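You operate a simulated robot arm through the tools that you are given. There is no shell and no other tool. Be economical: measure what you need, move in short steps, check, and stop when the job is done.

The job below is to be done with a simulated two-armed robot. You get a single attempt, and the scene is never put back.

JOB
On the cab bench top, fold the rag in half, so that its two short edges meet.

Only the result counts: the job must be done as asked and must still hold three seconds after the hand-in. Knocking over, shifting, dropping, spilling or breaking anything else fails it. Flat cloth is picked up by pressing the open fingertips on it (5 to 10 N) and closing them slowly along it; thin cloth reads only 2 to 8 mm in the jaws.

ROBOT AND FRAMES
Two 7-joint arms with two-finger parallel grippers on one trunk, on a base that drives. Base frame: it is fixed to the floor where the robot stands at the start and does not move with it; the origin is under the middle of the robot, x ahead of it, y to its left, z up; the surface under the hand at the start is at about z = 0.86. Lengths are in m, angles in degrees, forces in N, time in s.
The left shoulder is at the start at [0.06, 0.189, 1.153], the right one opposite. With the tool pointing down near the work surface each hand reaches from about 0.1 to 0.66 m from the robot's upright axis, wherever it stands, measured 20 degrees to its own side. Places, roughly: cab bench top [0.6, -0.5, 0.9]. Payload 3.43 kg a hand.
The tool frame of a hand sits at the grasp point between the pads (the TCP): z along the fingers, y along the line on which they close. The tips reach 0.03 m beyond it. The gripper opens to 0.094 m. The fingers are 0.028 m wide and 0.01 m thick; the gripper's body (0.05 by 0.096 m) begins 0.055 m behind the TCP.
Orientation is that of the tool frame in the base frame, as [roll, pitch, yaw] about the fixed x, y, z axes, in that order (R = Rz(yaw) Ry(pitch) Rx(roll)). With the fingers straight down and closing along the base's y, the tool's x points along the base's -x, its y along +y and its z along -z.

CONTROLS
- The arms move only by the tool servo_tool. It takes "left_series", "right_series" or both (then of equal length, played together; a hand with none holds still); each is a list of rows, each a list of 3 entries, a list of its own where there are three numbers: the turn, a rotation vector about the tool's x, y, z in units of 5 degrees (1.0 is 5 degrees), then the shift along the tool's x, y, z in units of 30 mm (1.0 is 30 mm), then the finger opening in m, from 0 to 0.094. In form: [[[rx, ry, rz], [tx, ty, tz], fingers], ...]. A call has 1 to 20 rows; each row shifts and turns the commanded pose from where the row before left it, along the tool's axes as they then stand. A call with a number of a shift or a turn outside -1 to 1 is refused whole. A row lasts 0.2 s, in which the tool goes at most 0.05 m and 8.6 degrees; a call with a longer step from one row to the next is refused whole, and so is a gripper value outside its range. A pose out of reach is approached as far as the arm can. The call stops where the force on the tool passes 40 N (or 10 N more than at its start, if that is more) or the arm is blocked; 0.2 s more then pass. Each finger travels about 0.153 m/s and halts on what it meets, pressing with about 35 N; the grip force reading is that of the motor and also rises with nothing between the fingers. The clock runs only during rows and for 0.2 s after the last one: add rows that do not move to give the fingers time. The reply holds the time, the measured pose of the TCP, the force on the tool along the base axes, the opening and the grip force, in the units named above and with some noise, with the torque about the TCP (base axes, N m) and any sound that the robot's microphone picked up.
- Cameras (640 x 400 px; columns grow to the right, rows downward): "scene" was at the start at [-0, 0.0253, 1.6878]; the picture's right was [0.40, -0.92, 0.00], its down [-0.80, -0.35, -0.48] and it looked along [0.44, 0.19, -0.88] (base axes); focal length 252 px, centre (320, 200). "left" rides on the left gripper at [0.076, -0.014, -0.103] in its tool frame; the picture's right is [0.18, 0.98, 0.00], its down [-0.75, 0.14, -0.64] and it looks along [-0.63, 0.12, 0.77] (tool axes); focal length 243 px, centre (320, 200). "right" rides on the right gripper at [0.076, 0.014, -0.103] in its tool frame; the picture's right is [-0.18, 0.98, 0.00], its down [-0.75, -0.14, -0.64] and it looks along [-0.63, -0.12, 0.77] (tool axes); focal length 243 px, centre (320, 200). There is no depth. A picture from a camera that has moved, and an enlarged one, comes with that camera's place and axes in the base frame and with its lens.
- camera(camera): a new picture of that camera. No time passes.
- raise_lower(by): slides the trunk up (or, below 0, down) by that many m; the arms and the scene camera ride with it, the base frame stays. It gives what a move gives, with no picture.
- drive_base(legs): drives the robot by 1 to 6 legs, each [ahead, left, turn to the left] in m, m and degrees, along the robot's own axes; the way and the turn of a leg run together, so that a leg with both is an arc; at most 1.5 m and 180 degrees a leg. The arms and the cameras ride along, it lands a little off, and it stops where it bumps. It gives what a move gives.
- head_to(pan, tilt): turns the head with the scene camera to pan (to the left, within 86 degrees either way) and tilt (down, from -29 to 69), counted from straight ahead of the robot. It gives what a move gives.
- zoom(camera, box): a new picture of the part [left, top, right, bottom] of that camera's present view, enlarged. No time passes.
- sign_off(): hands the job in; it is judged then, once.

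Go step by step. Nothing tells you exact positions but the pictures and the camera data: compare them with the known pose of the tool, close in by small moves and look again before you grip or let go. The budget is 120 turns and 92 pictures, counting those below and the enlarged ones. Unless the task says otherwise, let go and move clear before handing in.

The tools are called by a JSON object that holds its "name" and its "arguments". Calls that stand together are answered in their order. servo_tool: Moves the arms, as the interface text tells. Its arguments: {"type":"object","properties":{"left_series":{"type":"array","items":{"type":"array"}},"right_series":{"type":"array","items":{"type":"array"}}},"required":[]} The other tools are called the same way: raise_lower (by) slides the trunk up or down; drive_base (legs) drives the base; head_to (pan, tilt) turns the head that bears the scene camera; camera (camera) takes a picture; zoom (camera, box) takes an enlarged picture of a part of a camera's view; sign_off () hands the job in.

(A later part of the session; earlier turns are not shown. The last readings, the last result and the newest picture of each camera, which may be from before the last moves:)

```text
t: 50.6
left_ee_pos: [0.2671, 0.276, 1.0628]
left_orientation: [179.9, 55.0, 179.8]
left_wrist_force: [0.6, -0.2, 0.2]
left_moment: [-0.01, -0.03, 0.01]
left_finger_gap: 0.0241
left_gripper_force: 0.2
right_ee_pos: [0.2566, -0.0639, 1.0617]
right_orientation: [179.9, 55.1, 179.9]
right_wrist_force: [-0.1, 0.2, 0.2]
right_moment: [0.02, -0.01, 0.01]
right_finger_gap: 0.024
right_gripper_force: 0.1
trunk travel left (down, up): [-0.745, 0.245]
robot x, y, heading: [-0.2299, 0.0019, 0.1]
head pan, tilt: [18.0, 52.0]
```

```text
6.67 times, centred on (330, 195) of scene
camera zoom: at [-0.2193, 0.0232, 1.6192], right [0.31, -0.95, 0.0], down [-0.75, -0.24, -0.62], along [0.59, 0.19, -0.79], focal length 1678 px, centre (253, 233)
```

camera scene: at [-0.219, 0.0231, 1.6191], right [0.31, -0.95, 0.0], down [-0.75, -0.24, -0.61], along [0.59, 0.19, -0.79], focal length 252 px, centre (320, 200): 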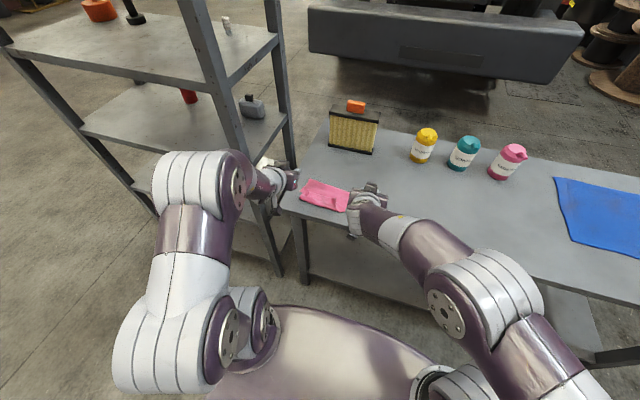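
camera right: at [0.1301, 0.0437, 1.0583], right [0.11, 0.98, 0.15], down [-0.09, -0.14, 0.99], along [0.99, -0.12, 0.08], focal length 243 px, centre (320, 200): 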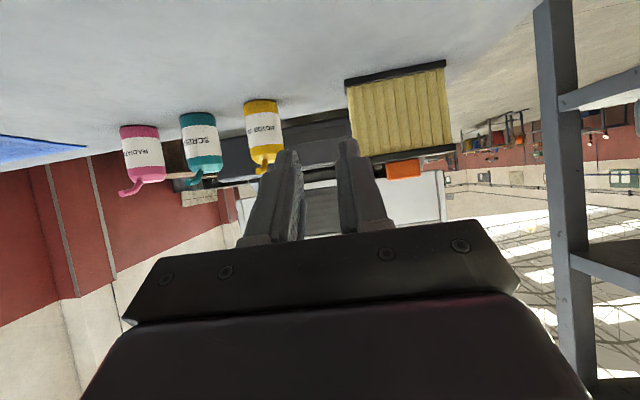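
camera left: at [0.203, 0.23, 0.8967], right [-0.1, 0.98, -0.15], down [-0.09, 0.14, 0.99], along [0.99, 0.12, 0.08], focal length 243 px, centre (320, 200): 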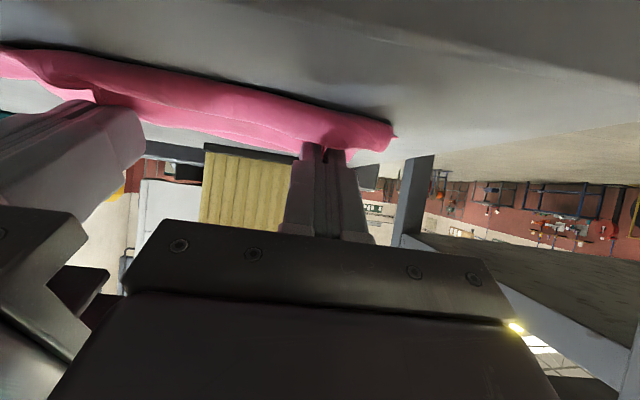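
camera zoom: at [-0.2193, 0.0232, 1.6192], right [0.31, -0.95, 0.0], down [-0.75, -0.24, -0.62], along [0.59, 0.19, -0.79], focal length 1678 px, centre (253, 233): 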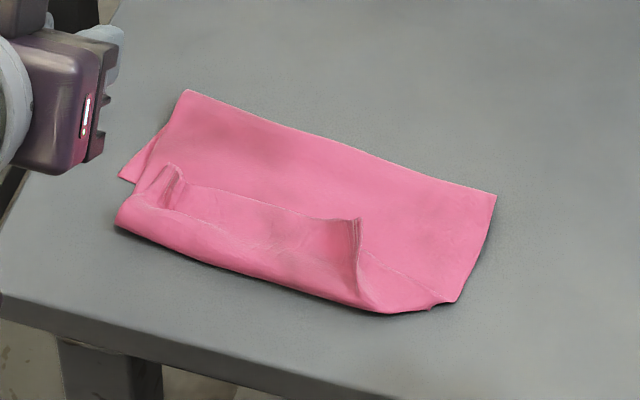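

The fold sits at about one third, and the edge strip points the wrong way for laying towards me. A mirrored fold suits this grip: hang the whole rag from this edge, lay its free edge at the far side, and fold so that the doubled bend faces me. I retrace my path to re-grip the same ridges.

{"name": "servo_tool", "arguments": {"left_series": [[[0, 0, 0], [0, 0, 0], 0.024], [[0, 0, 0], [0, 0, 0], 0.024], [[0, 0, 0], [0, 0, 0], 0.024], [[0, 0, 0], [0.8, -0.5, 0.6], 0.024], [[0, 0, 0], [0.8, -0.5, 0.6], 0.024], [[0, 0, 0], [0.8, 0, 0.6], 0.024], [[0, 0, 0], [0.8, 0, 0.6], 0.024], [[0, 0, 0], [0, 0, 0.8], 0.024], [[0, 0, 0], [0, 0, 0.8], 0.024], [[0, 0, 0], [0, 0, 0], 0.024]], "right_series": [[[0, 0, 0], [0, 1, 0], 0.024], [[0, 0, 0], [0, 1, 0], 0.024], [[0, 0, 0], [0, 1, 0], 0.024], [[0, 0, 0], [0.8, 1, 0.6], 0.024], [[0, 0, 0], [0.8, 1, 0.6], 0.024], [[0, 0, 0], [0.8, 1, 0.6], 0.024], [[0, 0, 0], [0.8, 0.6, 0.6], 0.024], [[0, 0, 0], [0, 0, 0.8], 0.024], [[0, 0, 0], [0, 0, 0.8], 0.024], [[0, 0, 0], [0, 0, 0], 0.024]]}}

{"name": "camera", "arguments": {"camera": "right"}}

{"name": "camera", "arguments": {"camera": "left"}}

```text
t: 52.8
left_ee_pos: [0.3083, 0.2453, 0.9171]
left_orientation: [179.9, 55.0, 179.6]
left_wrist_force: [0.2, -0.5, 0.7]
left_moment: [0.04, -0.02, 0.0]
left_finger_gap: 0.0242
left_gripper_force: 0.0
right_ee_pos: [0.3002, 0.1332, 0.9148]
right_orientation: [180.0, 55.2, 179.6]
right_wrist_force: [0.2, -0.4, 0.9]
right_moment: [-0.02, 0.01, 0.0]
right_finger_gap: 0.024
right_gripper_force: 0.1
trunk travel left (down, up): [-0.745, 0.245]
robot x, y, heading: [-0.2296, 0.0002, -0.2]
head pan, tilt: [18.0, 52.0]
```

```text
29 pictures are left
camera right: at [0.1723, 0.1489, 0.9118], right [0.11, 0.98, 0.15], down [-0.1, -0.14, 0.99], along [0.99, -0.12, 0.08], focal length 243 px, centre (320, 200)
```

right: 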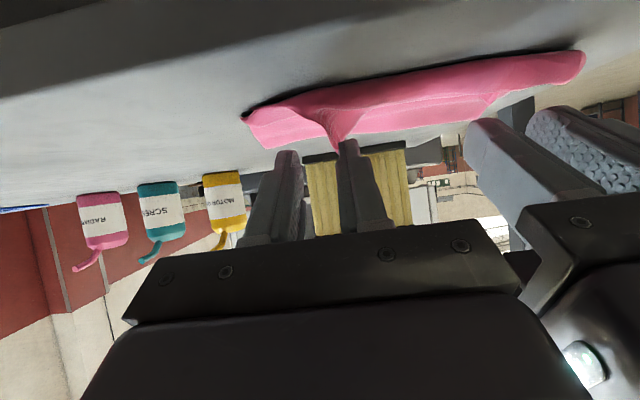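

```text
28 pictures are left
camera left: at [0.1803, 0.2306, 0.9121], right [-0.1, 0.98, -0.15], down [-0.1, 0.14, 0.99], along [0.99, 0.11, 0.08], focal length 243 px, centre (320, 200)
```

left: 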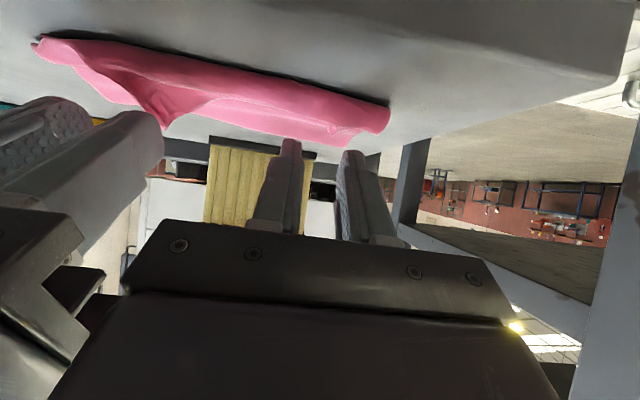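

The ridges stand about 1 cm to the left of each finger centre. I shift both hands +y, advance, and close.

{"name": "servo_tool", "arguments": {"left_series": [[[0, 0, 0], [0, 0.33, 0], 0.024], [[0, 0, 0], [0, 0, 0.45], 0.024], [[0, 0, 0], [0, 0, 0.45], 0.024], [[0, 0, 0], [0, 0, 0], 0.024]], "right_series": [[[0, 0, 0], [0, 0.27, 0], 0.024], [[0, 0, 0], [0, 0, 0.45], 0.024], [[0, 0, 0], [0, 0, 0.45], 0.024], [[0, 0, 0], [0, 0, 0], 0.024]]}}

{"name": "camera", "arguments": {"camera": "right"}}

{"name": "camera", "arguments": {"camera": "left"}}

```text
t: 53.8
left_ee_pos: [0.3303, 0.2546, 0.9007]
left_orientation: [179.9, 55.1, 179.8]
left_wrist_force: [-0.3, -0.6, -0.3]
left_moment: [-0.02, -0.02, 0.0]
left_finger_gap: 0.0242
left_gripper_force: 0.0
right_ee_pos: [0.3217, 0.1435, 0.899]
right_orientation: [179.9, 55.0, 179.8]
right_wrist_force: [-0.2, -0.1, 0.0]
right_moment: [0.0, 0.01, -0.01]
right_finger_gap: 0.0241
right_gripper_force: 0.0
trunk travel left (down, up): [-0.745, 0.245]
robot x, y, heading: [-0.2314, 0.0022, -0.3]
head pan, tilt: [18.0, 52.0]
```

```text
27 pictures are left
camera right: at [0.1948, 0.1585, 0.8948], right [0.11, 0.98, 0.15], down [-0.09, -0.14, 0.99], along [0.99, -0.12, 0.08], focal length 243 px, centre (320, 200)
```

right: 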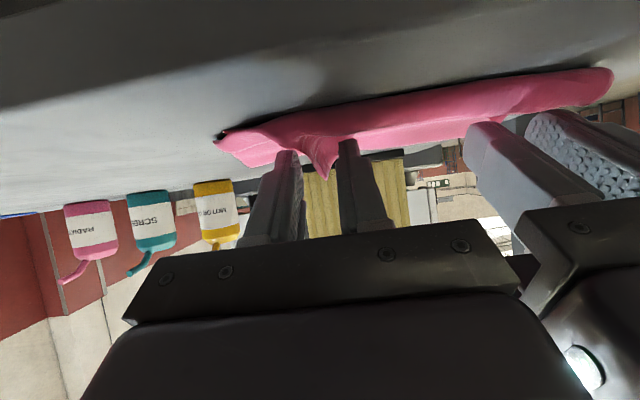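

```text
26 pictures are left
camera left: at [0.2032, 0.2401, 0.8966], right [-0.1, 0.98, -0.15], down [-0.09, 0.14, 0.99], along [0.99, 0.12, 0.08], focal length 243 px, centre (320, 200)
```

left: 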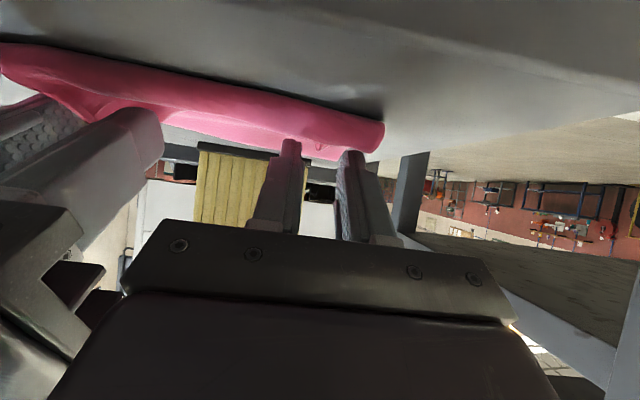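

The right ridge is well between its fingers, and the left one looks centred but lower. I push the left slightly deeper and close both.

{"name": "servo_tool", "arguments": {"left_series": [[[0, 0, 0], [0, 0, 0.2], 0.024], [[0, 0, 0], [0, 0, 0], 0.018], [[0, 0, 0], [0, 0, 0], 0.012], [[0, 0, 0], [0, 0, 0], 0.006], [[0, 0, 0], [0, 0, 0], 0], [[0, 0, 0], [0, 0, 0], 0], [[0, 0, 0], [0, 0, 0], 0]], "right_series": [[[0, 0, 0], [0, 0, 0], 0.024], [[0, 0, 0], [0, 0, 0], 0.018], [[0, 0, 0], [0, 0, 0], 0.012], [[0, 0, 0], [0, 0, 0], 0.006], [[0, 0, 0], [0, 0, 0], 0], [[0, 0, 0], [0, 0, 0], 0], [[0, 0, 0], [0, 0, 0], 0]]}}

{"name": "servo_tool", "arguments": {"left_series": [[[0, 0, 0], [-0.8, 0, -0.57], 0], [[0, 0, 0], [-0.8, 0, -0.57], 0], [[0, 0, 0], [0, 0, 0], 0]], "right_series": [[[0, 0, 0], [-0.8, 0, -0.57], 0], [[0, 0, 0], [-0.8, 0, -0.57], 0], [[0, 0, 0], [0, 0, 0], 0]]}}

{"name": "camera", "arguments": {"camera": "right"}}

{"name": "camera", "arguments": {"camera": "left"}}

```text
t: 55.4
left_ee_pos: [0.3365, 0.2551, 0.896]
left_orientation: [180.0, 55.0, 179.6]
left_wrist_force: [-0.4, -17.6, 1.4]
left_moment: [-0.53, -0.04, -0.26]
left_finger_gap: 0.0022
left_gripper_force: 34.9
right_ee_pos: [0.3236, 0.1437, 0.8983]
right_orientation: [179.8, 55.0, 179.8]
right_wrist_force: [-0.3, 18.2, -1.0]
right_moment: [0.41, 0.01, 0.48]
right_finger_gap: 0.0031
right_gripper_force: 34.8
trunk travel left (down, up): [-0.745, 0.245]
robot x, y, heading: [-0.2287, -0.0002, -0.2]
head pan, tilt: [18.0, 52.0]
```

```text
t: 56.2
left_ee_pos: [0.3356, 0.254, 0.9557]
left_orientation: [179.8, 55.0, 179.8]
left_wrist_force: [0.9, -17.1, 1.7]
left_moment: [-0.56, 0.0, -0.21]
left_finger_gap: 0.0024
left_gripper_force: 35.4
right_ee_pos: [0.3228, 0.1443, 0.9563]
right_orientation: [180.0, 54.9, 179.8]
right_wrist_force: [-0.1, 18.0, -2.4]
right_moment: [0.42, 0.05, 0.51]
right_finger_gap: 0.0031
right_gripper_force: 34.4
trunk travel left (down, up): [-0.745, 0.245]
robot x, y, heading: [-0.233, -0.0021, -0.1]
head pan, tilt: [18.0, 52.0]
```

```text
25 pictures are left
camera right: at [0.1956, 0.1596, 0.9538], right [0.11, 0.98, 0.15], down [-0.09, -0.14, 0.99], along [0.99, -0.12, 0.08], focal length 243 px, centre (320, 200)
```

right: 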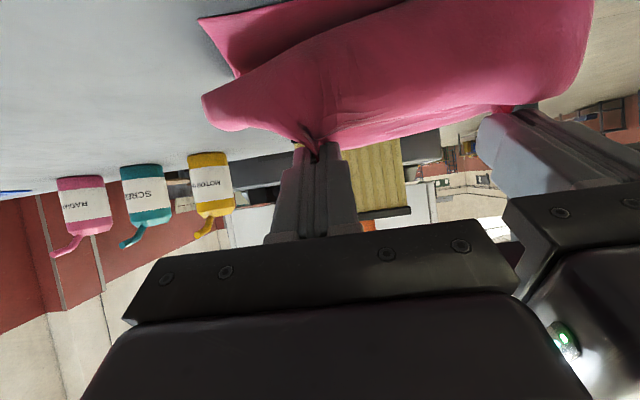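

```text
24 pictures are left
camera left: at [0.2082, 0.2404, 0.9521], right [-0.1, 0.98, -0.15], down [-0.09, 0.14, 0.99], along [0.99, 0.12, 0.08], focal length 243 px, centre (320, 200)
```

left: 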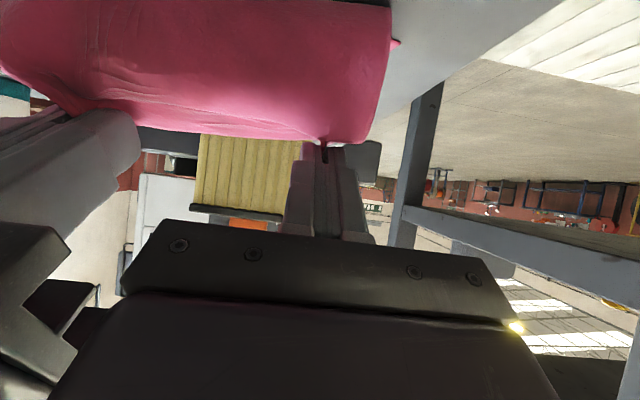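

Both hands hold again. I ease the tension, lift the rag to hang freely, and reduce the tilt to 20°.

{"name": "servo_tool", "arguments": {"left_series": [[[0, 0, 0], [0, -0.1, 0], 0], [[0, 0, 0], [-0.819, 0, -0.574], 0], [[0, 0, 0], [-0.819, 0, -0.574], 0], [[0, 0, 0], [-0.819, 0, -0.574], 0], [[0, 0, 0], [-0.819, 0, -0.574], 0], [[0, 0, 0], [-0.819, 0, -0.574], 0], [[0, 0, 0], [-0.819, 0, -0.574], 0], [[0, 1, 0], [0, 0, 0], 0], [[0, 1, 0], [0, 0, 0], 0], [[0, 1, 0], [0, 0, 0], 0], [[0, 1, 0], [0, 0, 0], 0], [[0, 1, 0], [0, 0, 0], 0], [[0, 1, 0], [0, 0, 0], 0], [[0, 1, 0], [0, 0, 0], 0], [[0, 0, 0], [0, 0, 0], 0]], "right_series": [[[0, 0, 0], [0, 0.07, 0], 0], [[0, 0, 0], [-0.819, 0, -0.574], 0], [[0, 0, 0], [-0.819, 0, -0.574], 0], [[0, 0, 0], [-0.819, 0, -0.574], 0], [[0, 0, 0], [-0.819, 0, -0.574], 0], [[0, 0, 0], [-0.819, 0, -0.574], 0], [[0, 0, 0], [-0.819, 0, -0.574], 0], [[0, 1, 0], [0, 0, 0], 0], [[0, 1, 0], [0, 0, 0], 0], [[0, 1, 0], [0, 0, 0], 0], [[0, 1, 0], [0, 0, 0], 0], [[0, 1, 0], [0, 0, 0], 0], [[0, 1, 0], [0, 0, 0], 0], [[0, 1, 0], [0, 0, 0], 0], [[0, 0, 0], [0, 0, 0], 0]]}}

{"name": "camera", "arguments": {"camera": "right"}}

{"name": "camera", "arguments": {"camera": "scene"}}

```text
t: 59.4
left_ee_pos: [0.3353, 0.2522, 1.136]
left_orientation: [179.8, 20.0, 179.8]
left_wrist_force: [-2.9, -24.1, -1.8]
left_moment: [-0.91, 0.07, 0.15]
left_finger_gap: 0.0024
left_gripper_force: 35.3
right_ee_pos: [0.3056, 0.1299, 1.1196]
right_orientation: [179.9, 20.0, 179.9]
right_wrist_force: [2.8, 24.6, 0.5]
right_moment: [0.8, -0.11, 0.28]
right_finger_gap: 0.0025
right_gripper_force: 35.0
right hand out of reach, approached as far as the arm can: row 14
trunk travel left (down, up): [-0.745, 0.245]
robot x, y, heading: [-0.2294, -0.0, -0.2]
head pan, tilt: [18.0, 52.0]
```

```text
23 pictures are left
camera right: at [0.1998, 0.1447, 1.19], right [0.18, 0.98, 0.06], down [0.49, -0.14, 0.86], along [0.85, -0.12, -0.5], focal length 243 px, centre (320, 200)
```

right: 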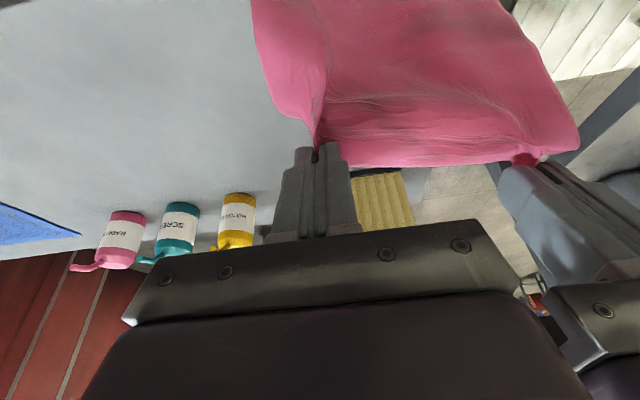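

```text
22 pictures are left
camera scene: at [-0.2197, 0.0232, 1.6192], right [0.31, -0.95, 0.0], down [-0.75, -0.24, -0.62], along [0.59, 0.19, -0.79], focal length 252 px, centre (320, 200)
```

scene: 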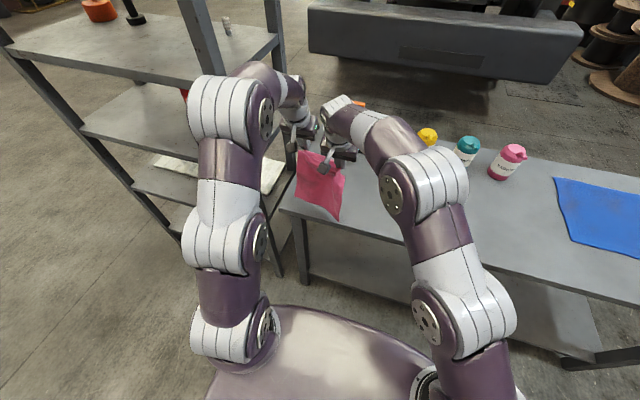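

The right arm is at its limit at this height. I tilt back to 35°, raise the trunk, and then bring the hands lower and closer relative to the body.

{"name": "servo_tool", "arguments": {"left_series": [[[0, -1, 0], [0, 0, 0], 0], [[0, -1, 0], [0, 0, 0], 0], [[0, -1, 0], [0, 0, 0], 0], [[0, 0, 0], [0, 0, 0], 0]], "right_series": [[[0, -1, 0], [0, 0, 0], 0], [[0, -1, 0], [0, 0, 0], 0], [[0, -1, 0], [0, 0, 0], 0], [[0, 0, 0], [0, 0, 0], 0]]}}

{"name": "raise_lower", "arguments": {"by": 0.13}}

```text
t: 60.4
left_ee_pos: [0.3365, 0.2513, 1.1348]
left_orientation: [179.9, 35.0, 179.9]
left_wrist_force: [-3.1, -23.8, -1.7]
left_moment: [-0.83, 0.11, -0.09]
left_finger_gap: 0.0022
left_gripper_force: 34.8
right_ee_pos: [0.307, 0.1296, 1.1201]
right_orientation: [179.8, 35.1, 179.9]
right_wrist_force: [3.5, 24.1, 0.6]
right_moment: [0.58, -0.08, 0.44]
right_finger_gap: 0.0024
right_gripper_force: 35.0
trunk travel left (down, up): [-0.745, 0.245]
robot x, y, heading: [-0.2303, -0.0027, -0.3]
head pan, tilt: [18.0, 52.0]
```

```text
t: 62.0
left_ee_pos: [0.3363, 0.2519, 1.2648]
left_orientation: [179.9, 35.0, 179.8]
left_wrist_force: [-3.1, -24.0, -0.8]
left_moment: [-0.81, 0.07, -0.07]
left_finger_gap: 0.0023
left_gripper_force: 34.8
right_ee_pos: [0.3072, 0.1296, 1.2515]
right_orientation: [179.9, 35.0, 179.8]
right_wrist_force: [3.2, 23.0, 1.1]
right_moment: [0.63, -0.06, 0.45]
right_finger_gap: 0.0023
right_gripper_force: 35.1
trunk travel left (down, up): [-0.875, 0.115]
robot x, y, heading: [-0.2265, -0.0007, 0.3]
head pan, tilt: [18.0, 52.0]
```

I align the right hand level with the left and remove the stretch, lower both so the rag hangs just clear of the bench, and then drive forward.

{"name": "servo_tool", "arguments": {"left_series": [[[0, 0, 0], [0, 0, 0], 0], [[0, 0, 0], [0, 0, 0], 0], [[0, 0, 0], [0.638, 0, 0.91], 0], [[0, 0, 0], [0.638, 0, 0.91], 0], [[0, 0, 0], [0.5, 0, 0.71], 0], [[0, 0, 0], [0, 0, 0], 0]], "right_series": [[[0, 0, 0], [-0.52, 0.22, 0.1], 0], [[0, 0, 0], [-0.52, 0.22, 0.1], 0], [[0, 0, 0], [0.638, 0, 0.91], 0], [[0, 0, 0], [0.638, 0, 0.91], 0], [[0, 0, 0], [0.5, 0, 0.71], 0], [[0, 0, 0], [0, 0, 0], 0]]}}

{"name": "drive_base", "arguments": {"legs": [[0.16, 0, 0]]}}

{"name": "camera", "arguments": {"camera": "scene"}}

```text
t: 63.4
left_ee_pos: [0.3358, 0.2515, 1.1728]
left_orientation: [179.8, 35.1, 179.8]
left_wrist_force: [-0.1, -0.4, 0.2]
left_moment: [0.05, 0.02, -0.02]
left_finger_gap: 0.0019
left_gripper_force: 35.7
right_ee_pos: [0.3361, 0.1425, 1.1687]
right_orientation: [-180.0, 34.9, 179.8]
right_wrist_force: [0.1, 0.5, 0.2]
right_moment: [0.01, 0.0, -0.01]
right_finger_gap: 0.0025
right_gripper_force: 35.2
trunk travel left (down, up): [-0.875, 0.115]
robot x, y, heading: [-0.2309, 0.0017, -0.2]
head pan, tilt: [18.0, 52.0]
```

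```text
t: 64.8
left_ee_pos: [0.4957, 0.2519, 1.174]
left_orientation: [180.0, 35.2, 179.8]
left_wrist_force: [-0.7, -1.0, -0.4]
left_moment: [-0.02, -0.02, 0.03]
left_finger_gap: 0.0022
left_gripper_force: 34.7
right_ee_pos: [0.4956, 0.1419, 1.1707]
right_orientation: [-179.9, 35.0, 179.8]
right_wrist_force: [0.5, -0.3, 0.3]
right_moment: [0.02, -0.03, 0.0]
right_finger_gap: 0.0026
right_gripper_force: 35.4
trunk travel left (down, up): [-0.875, 0.115]
robot x, y, heading: [-0.0691, -0.0004, -0.1]
head pan, tilt: [18.0, 52.0]
```

```text
21 pictures are left
camera scene: at [-0.0603, 0.0224, 1.7492], right [0.31, -0.95, 0.0], down [-0.75, -0.24, -0.62], along [0.59, 0.19, -0.79], focal length 252 px, centre (320, 200)
```

scene: 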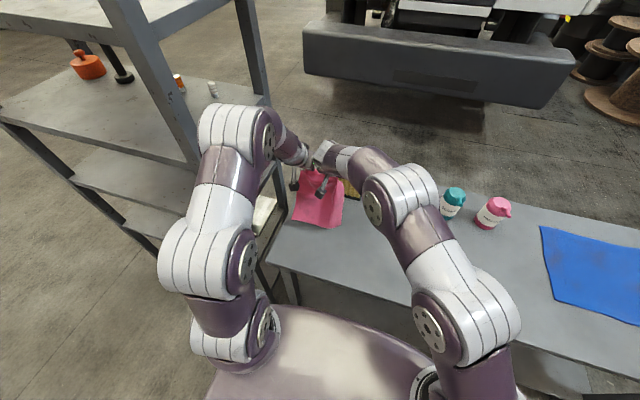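

{"name": "zoom", "arguments": {"camera": "scene", "box": [270, 150, 370, 240]}}

```text
4.44 times, centred on (320, 195) of scene
camera zoom: at [-0.0603, 0.0224, 1.7492], right [0.31, -0.95, 0.0], down [-0.75, -0.24, -0.62], along [0.59, 0.19, -0.79], focal length 1118 px, centre (320, 222)
```

zoom: 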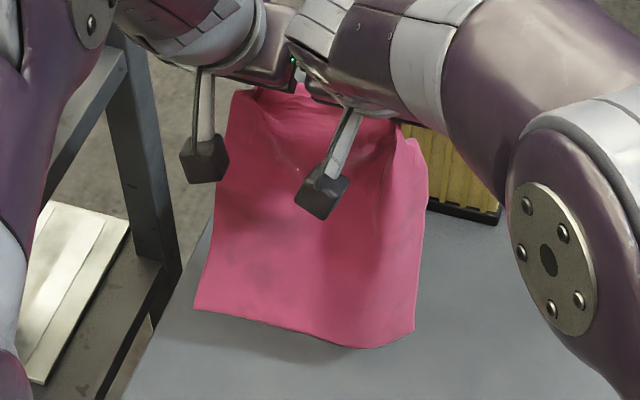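

The rag hangs flat and full width. It may still be swinging, so I wait a second and look again.

{"name": "servo_tool", "arguments": {"left_series": [[[0, 0, 0], [0, 0, 0], 0], [[0, 0, 0], [0, 0, 0], 0], [[0, 0, 0], [0, 0, 0], 0], [[0, 0, 0], [0, 0, 0], 0], [[0, 0, 0], [0, 0, 0], 0], [[0, 0, 0], [0, 0, 0], 0], [[0, 0, 0], [0, 0, 0], 0], [[0, 0, 0], [0, 0, 0], 0]]}}

{"name": "zoom", "arguments": {"camera": "scene", "box": [270, 150, 370, 240]}}

```text
t: 66.6
left_ee_pos: [0.4981, 0.2519, 1.1732]
left_orientation: [179.9, 35.0, 179.8]
left_wrist_force: [0.5, -0.1, 0.9]
left_moment: [0.0, 0.01, 0.0]
left_finger_gap: 0.0018
left_gripper_force: 35.0
right_ee_pos: [0.4991, 0.1419, 1.17]
right_orientation: [180.0, 34.9, 179.8]
right_wrist_force: [0.3, -1.1, -0.7]
right_moment: [-0.02, 0.02, 0.0]
right_finger_gap: 0.0023
right_gripper_force: 34.9
trunk travel left (down, up): [-0.875, 0.115]
robot x, y, heading: [-0.0692, -0.0021, -0.1]
head pan, tilt: [18.0, 52.0]
```

```text
4.44 times, centred on (320, 195) of scene
camera zoom: at [-0.0568, 0.0224, 1.7492], right [0.31, -0.95, 0.0], down [-0.75, -0.24, -0.62], along [0.59, 0.19, -0.79], focal length 1118 px, centre (320, 222)
```

zoom: 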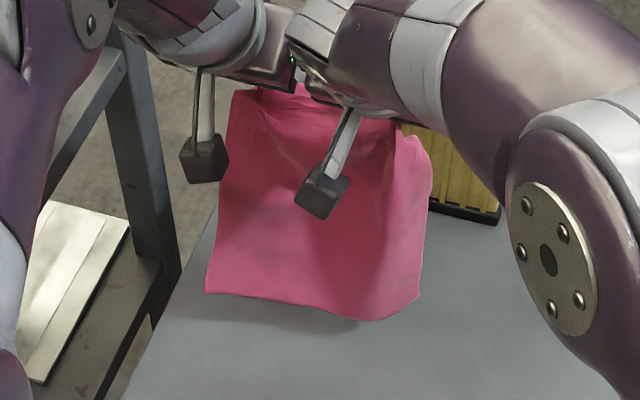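

It has settled. I lower until the free edge touches, then go down and back diagonally to lay the lower half towards me.

{"name": "servo_tool", "arguments": {"left_series": [[[0, 0, 0], [0.3, 0, 0.43], 0], [[0, 0, 0], [0.3, 0, 0.43], 0], [[0, 0, 0], [0.3, 0, 0.43], 0], [[0, 0, 0], [0, 0, 0], 0], [[0, 0, 0], [0.724, 0, 0.128], 0], [[0, 0, 0], [0.724, 0, 0.128], 0], [[0, 0, 0], [0.724, 0, 0.128], 0], [[0, 0, 0], [0.724, 0, 0.128], 0], [[0, 0, 0], [0.724, 0, 0.128], 0], [[0, 0, 0], [0.724, 0, 0.128], 0], [[0, 0, 0], [0.724, 0, 0.128], 0], [[0, 0, 0], [0.724, 0, 0.128], 0], [[0, 0, 0], [0, 0, 0], 0]], "right_series": [[[0, 0, 0], [0.3, 0, 0.43], 0], [[0, 0, 0], [0.3, 0, 0.43], 0], [[0, 0, 0], [0.3, 0, 0.43], 0], [[0, 0, 0], [0, 0, 0], 0], [[0, 0, 0], [0.724, 0, 0.128], 0], [[0, 0, 0], [0.724, 0, 0.128], 0], [[0, 0, 0], [0.724, 0, 0.128], 0], [[0, 0, 0], [0.724, 0, 0.128], 0], [[0, 0, 0], [0.724, 0, 0.128], 0], [[0, 0, 0], [0.724, 0, 0.128], 0], [[0, 0, 0], [0.724, 0, 0.128], 0], [[0, 0, 0], [0.724, 0, 0.128], 0], [[0, 0, 0], [0, 0, 0], 0]]}}

{"name": "zoom", "arguments": {"camera": "scene", "box": [250, 130, 390, 260]}}

{"name": "camera", "arguments": {"camera": "right"}}

```text
t: 69.4
left_ee_pos: [0.3737, 0.2505, 1.0004]
left_orientation: [179.9, 35.1, 179.8]
left_wrist_force: [-0.1, 0.0, 0.2]
left_moment: [0.03, -0.03, -0.02]
left_finger_gap: 0.002
left_gripper_force: 35.1
right_ee_pos: [0.3735, 0.1432, 0.9971]
right_orientation: [179.9, 35.0, 179.8]
right_wrist_force: [0.4, 0.7, -0.1]
right_moment: [0.01, 0.03, -0.04]
right_finger_gap: 0.0025
right_gripper_force: 34.8
trunk travel left (down, up): [-0.875, 0.115]
robot x, y, heading: [-0.0747, 0.002, -0.0]
head pan, tilt: [18.0, 52.0]
```

```text
3.08 times, centred on (320, 195) of scene
camera zoom: at [-0.0567, 0.0223, 1.7492], right [0.31, -0.95, 0.0], down [-0.75, -0.24, -0.62], along [0.59, 0.19, -0.79], focal length 774 px, centre (320, 215)
```

zoom: 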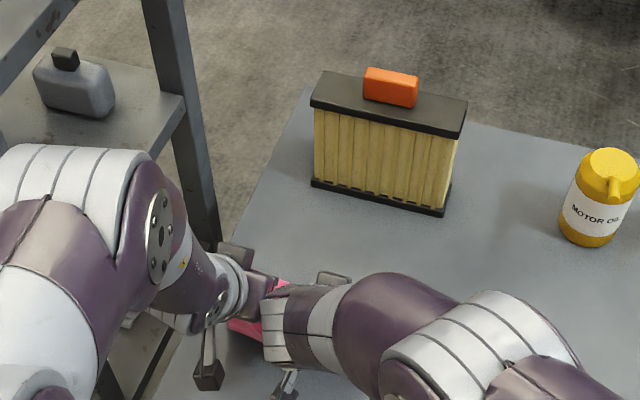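

```text
17 pictures are left
camera right: at [0.2524, 0.1574, 1.0378], right [0.15, 0.98, 0.11], down [0.25, -0.14, 0.96], along [0.96, -0.12, -0.27], focal length 243 px, centre (320, 200)
```

right: 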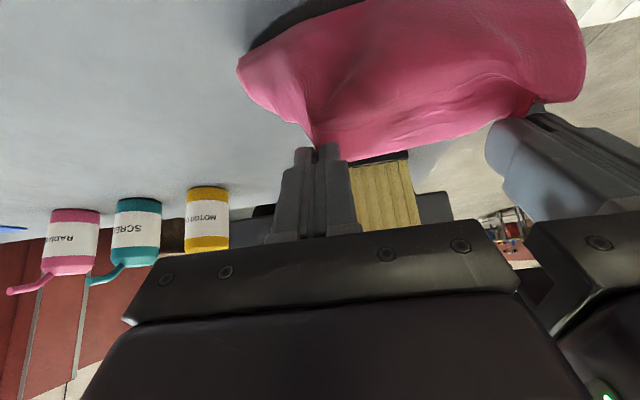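

The free edge rests near x≈0.48 with the lower half laid towards me. I come forward and down on the low diagonal, about halfway.

{"name": "servo_tool", "arguments": {"left_series": [[[0, 0, 0], [-0.078, 0, 0.615], 0], [[0, 0, 0], [-0.078, 0, 0.615], 0], [[0, 0, 0], [-0.078, 0, 0.615], 0], [[0, 0, 0], [-0.078, 0, 0.615], 0], [[0, 0, 0], [0, 0, 0], 0]], "right_series": [[[0, 0, 0], [-0.078, 0, 0.615], 0], [[0, 0, 0], [-0.078, 0, 0.615], 0], [[0, 0, 0], [-0.078, 0, 0.615], 0], [[0, 0, 0], [-0.078, 0, 0.615], 0], [[0, 0, 0], [0, 0, 0], 0]]}}

{"name": "camera", "arguments": {"camera": "right"}}

{"name": "camera", "arguments": {"camera": "left"}}

{"name": "zoom", "arguments": {"camera": "scene", "box": [260, 160, 370, 260]}}

```text
t: 70.6
left_ee_pos: [0.4234, 0.2518, 0.9475]
left_orientation: [179.9, 35.1, 179.8]
left_wrist_force: [-0.7, -1.0, 0.1]
left_moment: [0.03, 0.01, 0.03]
left_finger_gap: 0.0022
left_gripper_force: 35.1
right_ee_pos: [0.4232, 0.1418, 0.9435]
right_orientation: [179.9, 35.0, 179.8]
right_wrist_force: [-0.3, -0.1, -1.0]
right_moment: [-0.01, -0.01, 0.0]
right_finger_gap: 0.0026
right_gripper_force: 34.6
trunk travel left (down, up): [-0.875, 0.115]
robot x, y, heading: [-0.0683, 0.0012, -0.1]
head pan, tilt: [18.0, 52.0]
```

```text
16 pictures are left
camera right: at [0.3018, 0.1565, 0.9832], right [0.15, 0.98, 0.11], down [0.25, -0.14, 0.96], along [0.96, -0.12, -0.27], focal length 243 px, centre (320, 200)
```

right: 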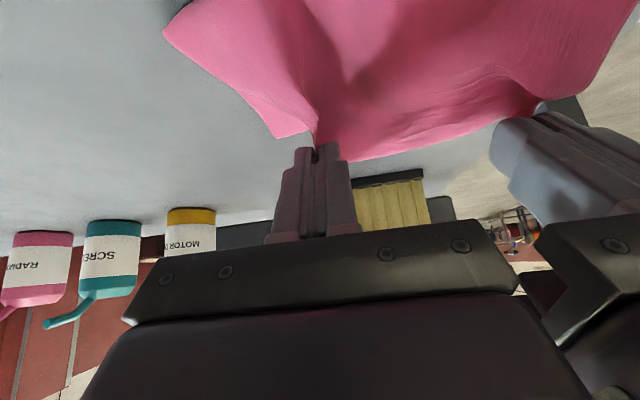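

```text
15 pictures are left
camera left: at [0.3021, 0.2372, 0.9872], right [-0.15, 0.98, -0.1], down [0.25, 0.14, 0.96], along [0.96, 0.12, -0.26], focal length 243 px, centre (320, 200)
```

left: 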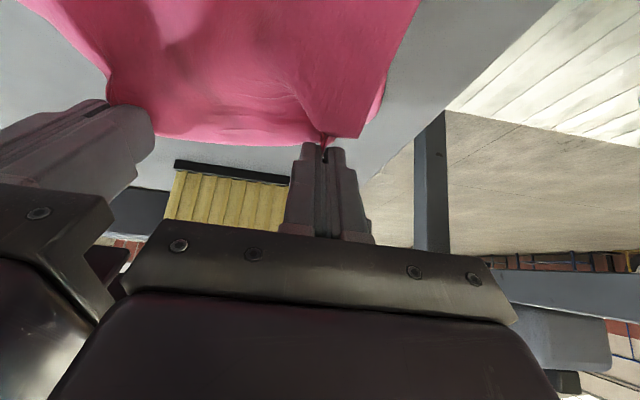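

```text
4.00 times, centred on (315, 210) of scene
camera zoom: at [-0.0581, 0.0222, 1.7492], right [0.31, -0.95, 0.0], down [-0.75, -0.24, -0.62], along [0.59, 0.19, -0.79], focal length 1007 px, centre (340, 160)
```

zoom: 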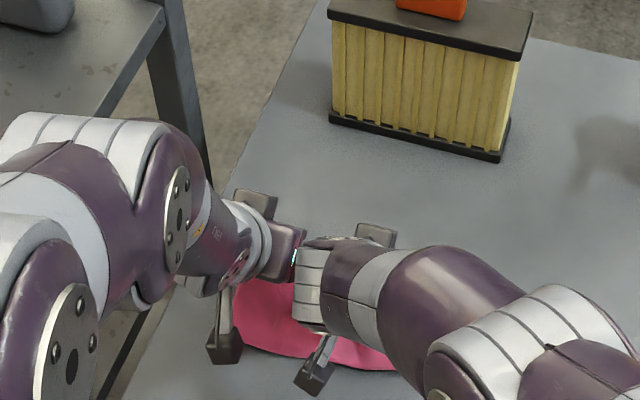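

The fold line runs from (0.351, 0.245) to (0.373, 0.106), and the free edge from about (0.478, 0.298) to (0.50, 0.097). I bring the held edge down on top of it, with the right hand about 1 cm further forward.

{"name": "servo_tool", "arguments": {"left_series": [[[0, 0, 0], [0.007, 0, 0.474], 0], [[0, 0, 0], [0.007, 0, 0.474], 0], [[0, 0, 0], [0.007, 0, 0.474], 0], [[0, 0, 0], [0.007, 0, 0.474], 0], [[0, 0, 0], [0, 0, 0], 0], [[0, 0, 0], [0, 0, 0], 0]], "right_series": [[[0, 0, 0], [-0.094, 0, 0.504], 0], [[0, 0, 0], [-0.094, 0, 0.504], 0], [[0, 0, 0], [-0.094, 0, 0.504], 0], [[0, 0, 0], [-0.094, 0, 0.504], 0], [[0, 0, 0], [0, 0, 0], 0], [[0, 0, 0], [0, 0, 0], 0]]}}

{"name": "camera", "arguments": {"camera": "right"}}

{"name": "camera", "arguments": {"camera": "left"}}

```text
t: 72.0
left_ee_pos: [0.4559, 0.2526, 0.8987]
left_orientation: [179.9, 35.1, 179.8]
left_wrist_force: [1.2, -2.9, 0.7]
left_moment: [-0.1, 0.0, -0.01]
left_finger_gap: 0.0019
left_gripper_force: 34.8
right_ee_pos: [0.4686, 0.1412, 0.9004]
right_orientation: [179.9, 35.1, 179.8]
right_wrist_force: [-1.2, 2.3, -0.4]
right_moment: [0.04, 0.07, 0.06]
right_finger_gap: 0.0027
right_gripper_force: 35.1
trunk travel left (down, up): [-0.875, 0.115]
robot x, y, heading: [-0.0695, 0.0003, -0.3]
head pan, tilt: [18.0, 52.0]
```

```text
13 pictures are left
camera right: at [0.3469, 0.1568, 0.9404], right [0.15, 0.98, 0.11], down [0.25, -0.14, 0.96], along [0.96, -0.12, -0.27], focal length 243 px, centre (320, 200)
```

right: 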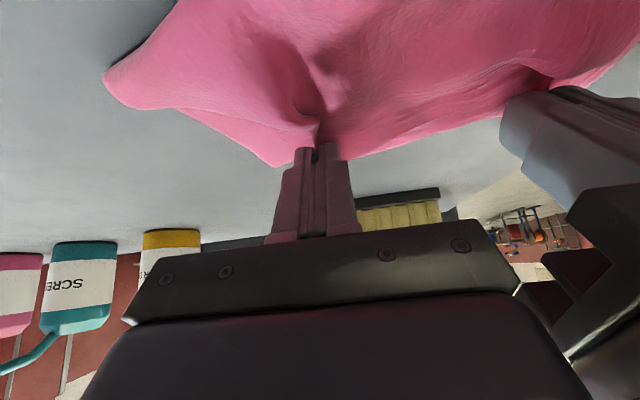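

```text
12 pictures are left
camera left: at [0.335, 0.2383, 0.939], right [-0.15, 0.98, -0.1], down [0.25, 0.14, 0.96], along [0.96, 0.12, -0.27], focal length 243 px, centre (320, 200)
```

left: 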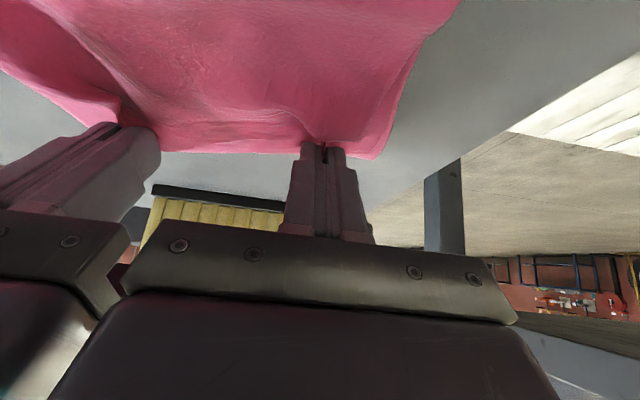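

Both corners appear stacked, at about (0.478, 0.293) on the left and (0.507, 0.11) on the right. I release, withdraw upward and clear the view.

{"name": "servo_tool", "arguments": {"left_series": [[[0, 0, 0], [0, 0, 0.05], 0.008], [[0, 0, 0], [0, 0, 0], 0.018], [[0, 0, 0], [0, 0, 0], 0.03], [[0, 0, 0], [0, 0, 0], 0.03], [[0, 0, 0], [0, 0, -0.4], 0.03], [[0, 0, 0], [0, 0, -0.8], 0.03], [[0, 0, 0], [0, 0, -1], 0.03], [[0, 0, 0], [0, 0, -1], 0.03], [[0, 0, 0], [0, 0, -1], 0.03], [[0, 0, 0], [0, 0, -1], 0.03], [[0, 0, 0], [0, 0.5, -1], 0.03], [[0, 0, 0], [0, 0.5, -1], 0.03]], "right_series": [[[0, 0, 0], [0, 0, 0.05], 0.008], [[0, 0, 0], [0, 0, 0], 0.018], [[0, 0, 0], [0, 0, 0], 0.03], [[0, 0, 0], [0, 0, 0], 0.03], [[0, 0, 0], [0, 0, -0.4], 0.03], [[0, 0, 0], [0, 0, -0.8], 0.03], [[0, 0, 0], [0, 0, -1], 0.03], [[0, 0, 0], [0, 0, -1], 0.03], [[0, 0, 0], [0, -1, -1], 0.03], [[0, 0, 0], [0, -1, -1], 0.03], [[0, 0, 0], [0, -1, -1], 0.03], [[0, 0, 0], [0, -1, -1], 0.03]]}}

{"name": "drive_base", "arguments": {"legs": [[-0.1, 0, 0]]}}

{"name": "camera", "arguments": {"camera": "scene"}}

```text
t: 74.6
left_ee_pos: [0.3314, 0.2786, 1.0757]
left_orientation: [179.9, 35.0, 179.8]
left_wrist_force: [-0.5, 0.8, -0.1]
left_moment: [0.01, 0.0, 0.01]
left_finger_gap: 0.0299
left_gripper_force: 0.1
right_ee_pos: [0.3452, 0.0181, 1.0745]
right_orientation: [180.0, 35.0, 179.8]
right_wrist_force: [-0.4, 0.3, 0.2]
right_moment: [0.03, -0.04, -0.02]
right_finger_gap: 0.0298
right_gripper_force: 0.0
trunk travel left (down, up): [-0.875, 0.115]
robot x, y, heading: [-0.0652, -0.0005, -0.1]
head pan, tilt: [18.0, 52.0]
```

```text
t: 75.8
left_ee_pos: [0.2333, 0.2797, 1.0746]
left_orientation: [179.9, 35.0, 179.8]
left_wrist_force: [-0.3, -0.7, 0.1]
left_moment: [0.02, 0.01, -0.02]
left_finger_gap: 0.0301
left_gripper_force: 0.0
right_ee_pos: [0.2482, 0.0222, 1.0737]
right_orientation: [180.0, 34.9, 179.9]
right_wrist_force: [0.4, 0.1, -0.3]
right_moment: [0.02, 0.02, 0.0]
right_finger_gap: 0.0299
right_gripper_force: 0.1
trunk travel left (down, up): [-0.875, 0.115]
robot x, y, heading: [-0.166, 0.0003, -0.1]
head pan, tilt: [18.0, 52.0]
```

```text
11 pictures are left
camera scene: at [-0.1559, 0.0224, 1.7492], right [0.31, -0.95, 0.0], down [-0.75, -0.24, -0.62], along [0.59, 0.19, -0.79], focal length 252 px, centre (320, 200)
```

scene: 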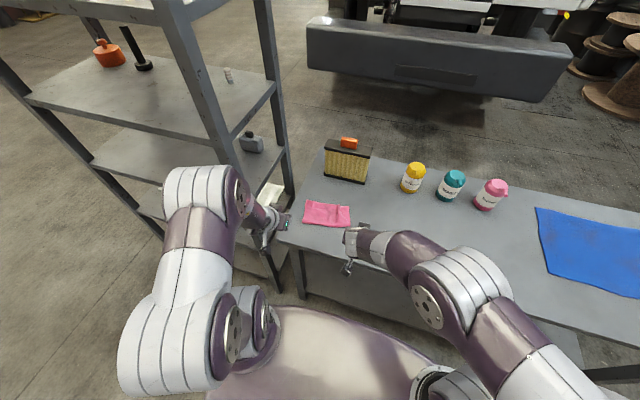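

{"name": "zoom", "arguments": {"camera": "scene", "box": [294, 190, 360, 238]}}

```text
8.33 times, centred on (327, 214) of scene
camera zoom: at [-0.1559, 0.0224, 1.7492], right [0.31, -0.95, 0.0], down [-0.75, -0.24, -0.62], along [0.59, 0.19, -0.79], focal length 2097 px, centre (262, 83)
```

zoom: 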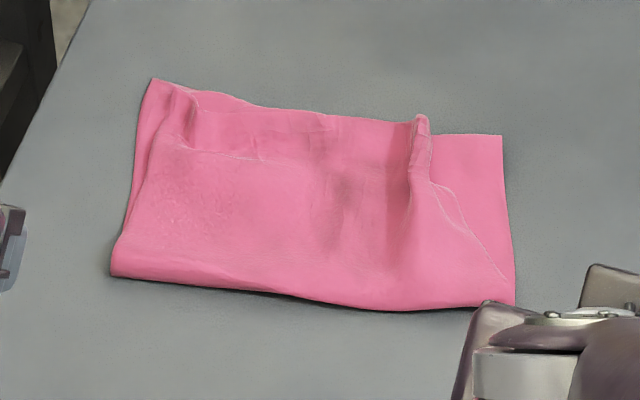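

The rag is folded in half with the edges meeting to within about 5 mm; only the right corner of the upper layer is still gathered in a standing pucker. I undo it by straddling the pucker, pressing lightly and opening the fingers.

{"name": "drive_base", "arguments": {"legs": [[0.1, 0, 0]]}}

{"name": "servo_tool", "arguments": {"right_series": [[[0, 0, 0], [-0.105, 0.586, 0.946], 0.022], [[0, 0, 0], [-0.105, 0.586, 0.946], 0.022], [[0, 0, 0], [-0.105, 0.586, 0.946], 0.022], [[0, 0, 0], [-0.105, 0.586, 0.946], 0.022], [[0, 0, 0], [-0.105, 0.586, 0.946], 0.022], [[0, 0, 0], [-0.105, 0.586, 0.946], 0.022], [[0, 0, 0], [-0.105, 0.586, 0.946], 0.022], [[0, 0, 0], [0, 0, 0], 0.022]]}}

{"name": "camera", "arguments": {"camera": "right"}}

```text
t: 76.9
left_ee_pos: [0.3327, 0.2806, 1.0743]
left_orientation: [179.9, 35.1, 179.8]
left_wrist_force: [1.5, -0.3, -0.1]
left_moment: [0.02, -0.02, -0.03]
left_finger_gap: 0.0299
left_gripper_force: 0.0
right_ee_pos: [0.3459, 0.0221, 1.0752]
right_orientation: [180.0, 35.0, 179.9]
right_wrist_force: [-0.1, -0.5, -0.2]
right_moment: [-0.01, 0.0, 0.0]
right_finger_gap: 0.0299
right_gripper_force: 0.2
trunk travel left (down, up): [-0.875, 0.115]
robot x, y, heading: [-0.0643, -0.0024, 0.2]
head pan, tilt: [18.0, 52.0]
```

```text
t: 78.7
left_ee_pos: [0.332, 0.2813, 1.0744]
left_orientation: [179.9, 35.1, 179.9]
left_wrist_force: [0.1, 0.5, -0.1]
left_moment: [0.01, 0.03, 0.0]
left_finger_gap: 0.03
left_gripper_force: 0.1
right_ee_pos: [0.4777, 0.1425, 0.9233]
right_orientation: [179.8, 35.1, 180.0]
right_wrist_force: [0.8, 1.0, 0.6]
right_moment: [0.01, -0.01, 0.05]
right_finger_gap: 0.022
right_gripper_force: 0.0
trunk travel left (down, up): [-0.875, 0.115]
robot x, y, heading: [-0.0692, 0.0005, -0.0]
head pan, tilt: [18.0, 52.0]
```

```text
9 pictures are left
camera right: at [0.3571, 0.158, 0.9633], right [0.15, 0.98, 0.11], down [0.25, -0.14, 0.96], along [0.96, -0.12, -0.27], focal length 243 px, centre (320, 200)
```

right: 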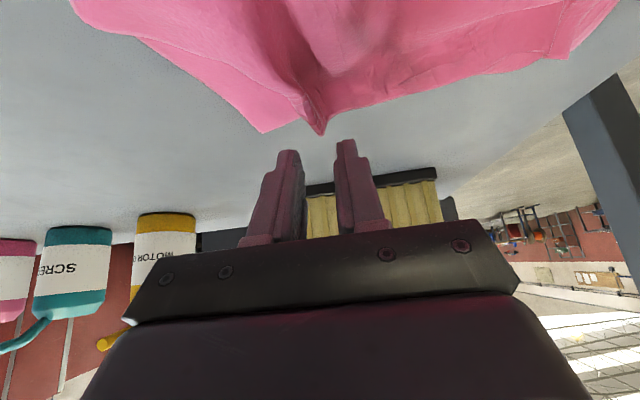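

The pucker is centred between the fingers. I lower to contact.

{"name": "servo_tool", "arguments": {"right_series": [[[0, 0, 0], [0.14, 0, 0.2], 0.022], [[0, 0, 0], [0.14, 0, 0.2], 0.022], [[0, 0, 0], [0.14, 0, 0.2], 0.022], [[0, 0, 0], [0.02, 0, 0.03], 0.022], [[0, 0, 0], [0.02, 0, 0.03], 0.022], [[0, 0, 0], [0, 0, 0], 0.022]]}}

```text
t: 80.1
left_ee_pos: [0.3327, 0.2814, 1.074]
left_orientation: [179.8, 35.0, 179.9]
left_wrist_force: [0.6, -0.3, -0.3]
left_moment: [-0.01, 0.0, 0.03]
left_finger_gap: 0.03
left_gripper_force: 0.1
right_ee_pos: [0.4774, 0.1429, 0.8996]
right_orientation: [180.0, 35.0, 180.0]
right_wrist_force: [-0.2, -0.9, -0.8]
right_moment: [0.03, -0.01, -0.01]
right_finger_gap: 0.0219
right_gripper_force: 0.0
trunk travel left (down, up): [-0.875, 0.115]
robot x, y, heading: [-0.0677, -0.0013, -0.2]
head pan, tilt: [18.0, 52.0]
```

{"name": "servo_tool", "arguments": {"right_series": [[[0, 0, 0], [0.025, 0, 0.035], 0.022], [[0, 0, 0], [0.025, 0, 0.035], 0.022], [[0, 0, 0], [0.025, 0, 0.035], 0.022], [[0, 0, 0], [0, 0, 0], 0.022]]}}

```text
t: 81.1
left_ee_pos: [0.3327, 0.2809, 1.0742]
left_orientation: [179.9, 35.1, 179.9]
left_wrist_force: [0.9, -1.1, -0.7]
left_moment: [-0.02, 0.01, 0.04]
left_finger_gap: 0.03
left_gripper_force: 0.0
right_ee_pos: [0.4787, 0.1442, 0.896]
right_orientation: [179.8, 35.0, 179.8]
right_wrist_force: [-0.3, -0.4, 2.0]
right_moment: [0.06, -0.02, -0.03]
right_finger_gap: 0.0218
right_gripper_force: 0.1
trunk travel left (down, up): [-0.875, 0.115]
robot x, y, heading: [-0.0658, 0.0005, -0.0]
head pan, tilt: [18.0, 52.0]
```

Light contact at 2 N. I open the fingers slowly while sliding the hand right, so the inner finger holds still and the outer one draws the gathered corner out.

{"name": "servo_tool", "arguments": {"right_series": [[[0, 0, 0], [0.01, -0.067, 0.012], 0.026], [[0, 0, 0], [0.01, -0.067, 0.012], 0.03], [[0, 0, 0], [0, -0.067, 0], 0.034], [[0, 0, 0], [0, -0.067, 0], 0.038], [[0, 0, 0], [0, -0.067, 0], 0.042], [[0, 0, 0], [0, -0.067, 0], 0.046], [[0, 0, 0], [0, -0.067, 0], 0.05], [[0, 0, 0], [0, -0.067, 0], 0.054], [[0, 0, 0], [0, -0.067, 0], 0.058], [[0, 0, 0], [0, -0.067, 0], 0.062], [[0, 0, 0], [0, 0, 0], 0.062]]}}

{"name": "servo_tool", "arguments": {"right_series": [[[0, 0, 0], [-0.287, 0, -0.41], 0.062], [[0, 0, 0], [-0.574, 0, -0.819], 0.062], [[0, 0, 0], [-0.574, 0, -0.819], 0.062], [[0, 0, 0], [0, 0, -1], 0.062], [[0, 0, 0], [0, -1, -1], 0.062], [[0, 0, 0], [0, -1, -1], 0.062], [[0, 0, 0], [0, -1, -1], 0.062], [[0, 0, 0], [0, -1, -1], 0.062]]}}

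{"name": "drive_base", "arguments": {"legs": [[-0.1, 0, 0]]}}

{"name": "zoom", "arguments": {"camera": "scene", "box": [294, 190, 360, 238]}}

```text
t: 83.5
left_ee_pos: [0.3317, 0.2802, 1.0754]
left_orientation: [179.9, 35.1, 179.9]
left_wrist_force: [0.4, -0.6, -0.6]
left_moment: [0.03, -0.01, -0.02]
left_finger_gap: 0.0299
left_gripper_force: 0.0
right_ee_pos: [0.4783, 0.1249, 0.8959]
right_orientation: [179.9, 35.2, 179.9]
right_wrist_force: [0.1, 1.0, 8.6]
right_moment: [0.33, -0.03, 0.05]
right_finger_gap: 0.0631
right_gripper_force: 0.6
trunk travel left (down, up): [-0.875, 0.115]
robot x, y, heading: [-0.0701, 0.0006, -0.2]
head pan, tilt: [18.0, 52.0]
```

```text
t: 85.3
left_ee_pos: [0.3319, 0.2811, 1.0754]
left_orientation: [179.7, 35.2, 179.9]
left_wrist_force: [-0.2, 0.0, -0.3]
left_moment: [0.02, 0.01, 0.01]
left_finger_gap: 0.0301
left_gripper_force: 0.1
right_ee_pos: [0.3897, 0.0017, 1.0927]
right_orientation: [179.8, 34.9, 179.9]
right_wrist_force: [0.2, -1.0, 0.4]
right_moment: [0.0, -0.02, 0.02]
right_finger_gap: 0.062
right_gripper_force: 0.0
trunk travel left (down, up): [-0.875, 0.115]
robot x, y, heading: [-0.0679, -0.0022, -0.1]
head pan, tilt: [18.0, 52.0]
```

```text
t: 86.5
left_ee_pos: [0.236, 0.2808, 1.074]
left_orientation: [179.9, 34.9, 179.8]
left_wrist_force: [-0.6, 0.0, 0.2]
left_moment: [-0.01, 0.01, 0.03]
left_finger_gap: 0.03
left_gripper_force: 0.0
right_ee_pos: [0.2949, 0.0039, 1.0912]
right_orientation: [-179.9, 35.0, 179.9]
right_wrist_force: [-0.7, 0.1, 0.4]
right_moment: [-0.03, 0.01, 0.0]
right_finger_gap: 0.0618
right_gripper_force: 0.1
trunk travel left (down, up): [-0.875, 0.115]
robot x, y, heading: [-0.1671, 0.0009, -0.0]
head pan, tilt: [18.0, 52.0]
```

```text
8.33 times, centred on (327, 214) of scene
camera zoom: at [-0.1545, 0.0224, 1.7492], right [0.31, -0.95, 0.0], down [-0.75, -0.24, -0.62], along [0.59, 0.19, -0.79], focal length 2097 px, centre (262, 83)
```

zoom: 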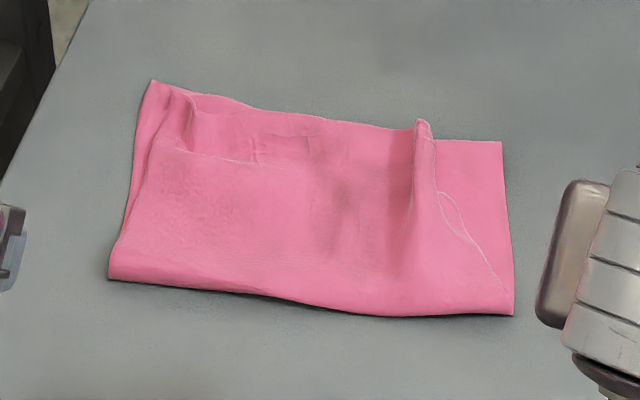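

The pucker is still there, because the outer finger only touched the lower layer. I will try pressing closed fingertips on the flap just right of the pucker and drawing it gently to the right.

{"name": "drive_base", "arguments": {"legs": [[0.1, 0, 0]]}}

{"name": "servo_tool", "arguments": {"right_series": [[[0, 0, 0], [0.281, 0.562, 0.832], 0], [[0, 0, 0], [0.281, 0.562, 0.832], 0], [[0, 0, 0], [0.281, 0.562, 0.832], 0], [[0, 0, 0], [0.281, 0.562, 0.832], 0], [[0, 0, 0], [0.281, 0.562, 0.832], 0], [[0, 0, 0], [0.281, 0.562, 0.832], 0], [[0, 0, 0], [0.281, 0.562, 0.832], 0], [[0, 0, 0], [0, 0, 0], 0]]}}

{"name": "camera", "arguments": {"camera": "right"}}

```text
t: 87.6
left_ee_pos: [0.335, 0.279, 1.0739]
left_orientation: [179.9, 35.1, 179.8]
left_wrist_force: [-0.5, 0.2, 0.0]
left_moment: [-0.04, 0.02, 0.01]
left_finger_gap: 0.03
left_gripper_force: 0.1
right_ee_pos: [0.3932, 0.0022, 1.0921]
right_orientation: [179.9, 35.0, 179.8]
right_wrist_force: [-0.4, -0.7, 0.0]
right_moment: [-0.03, 0.02, 0.0]
right_finger_gap: 0.0621
right_gripper_force: 0.0
trunk travel left (down, up): [-0.875, 0.115]
robot x, y, heading: [-0.0659, -0.0013, -0.2]
head pan, tilt: [18.0, 52.0]
```

```text
t: 89.4
left_ee_pos: [0.3362, 0.2797, 1.0747]
left_orientation: [-180.0, 35.1, 179.7]
left_wrist_force: [0.0, 0.8, 0.3]
left_moment: [-0.04, 0.03, 0.02]
left_finger_gap: 0.03
left_gripper_force: 0.0
right_ee_pos: [0.4481, 0.1196, 0.9152]
right_orientation: [-180.0, 35.0, 179.7]
right_wrist_force: [-0.2, 0.5, -0.3]
right_moment: [-0.02, -0.01, -0.02]
right_finger_gap: 0.0
right_gripper_force: 32.8
trunk travel left (down, up): [-0.875, 0.115]
robot x, y, heading: [-0.0693, -0.0002, -0.2]
head pan, tilt: [18.0, 52.0]
```

```text
7 pictures are left
camera right: at [0.3262, 0.134, 0.9546], right [0.15, 0.98, 0.11], down [0.25, -0.14, 0.96], along [0.96, -0.12, -0.27], focal length 243 px, centre (320, 200)
```

right: 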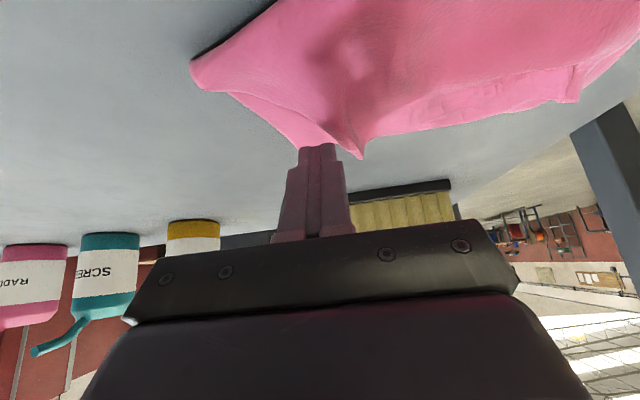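

{"name": "servo_tool", "arguments": {"right_series": [[[0, 0, 0], [0.153, 0, 0.218], 0], [[0, 0, 0], [0.153, 0, 0.218], 0], [[0, 0, 0], [0.03, 0, 0.045], 0], [[0, 0, 0], [0, 0, 0], 0]]}}

```text
t: 90.4
left_ee_pos: [0.3363, 0.279, 1.0743]
left_orientation: [179.9, 35.0, 179.8]
left_wrist_force: [0.1, 0.0, 0.9]
left_moment: [-0.04, -0.03, -0.02]
left_finger_gap: 0.0301
left_gripper_force: 0.0
right_ee_pos: [0.4467, 0.1201, 0.897]
right_orientation: [-179.9, 35.0, 179.8]
right_wrist_force: [-0.1, 0.4, -0.4]
right_moment: [-0.01, 0.0, -0.01]
right_finger_gap: 0.0
right_gripper_force: 33.1
trunk travel left (down, up): [-0.875, 0.115]
robot x, y, heading: [-0.0651, -0.0034, -0.3]
head pan, tilt: [18.0, 52.0]
```

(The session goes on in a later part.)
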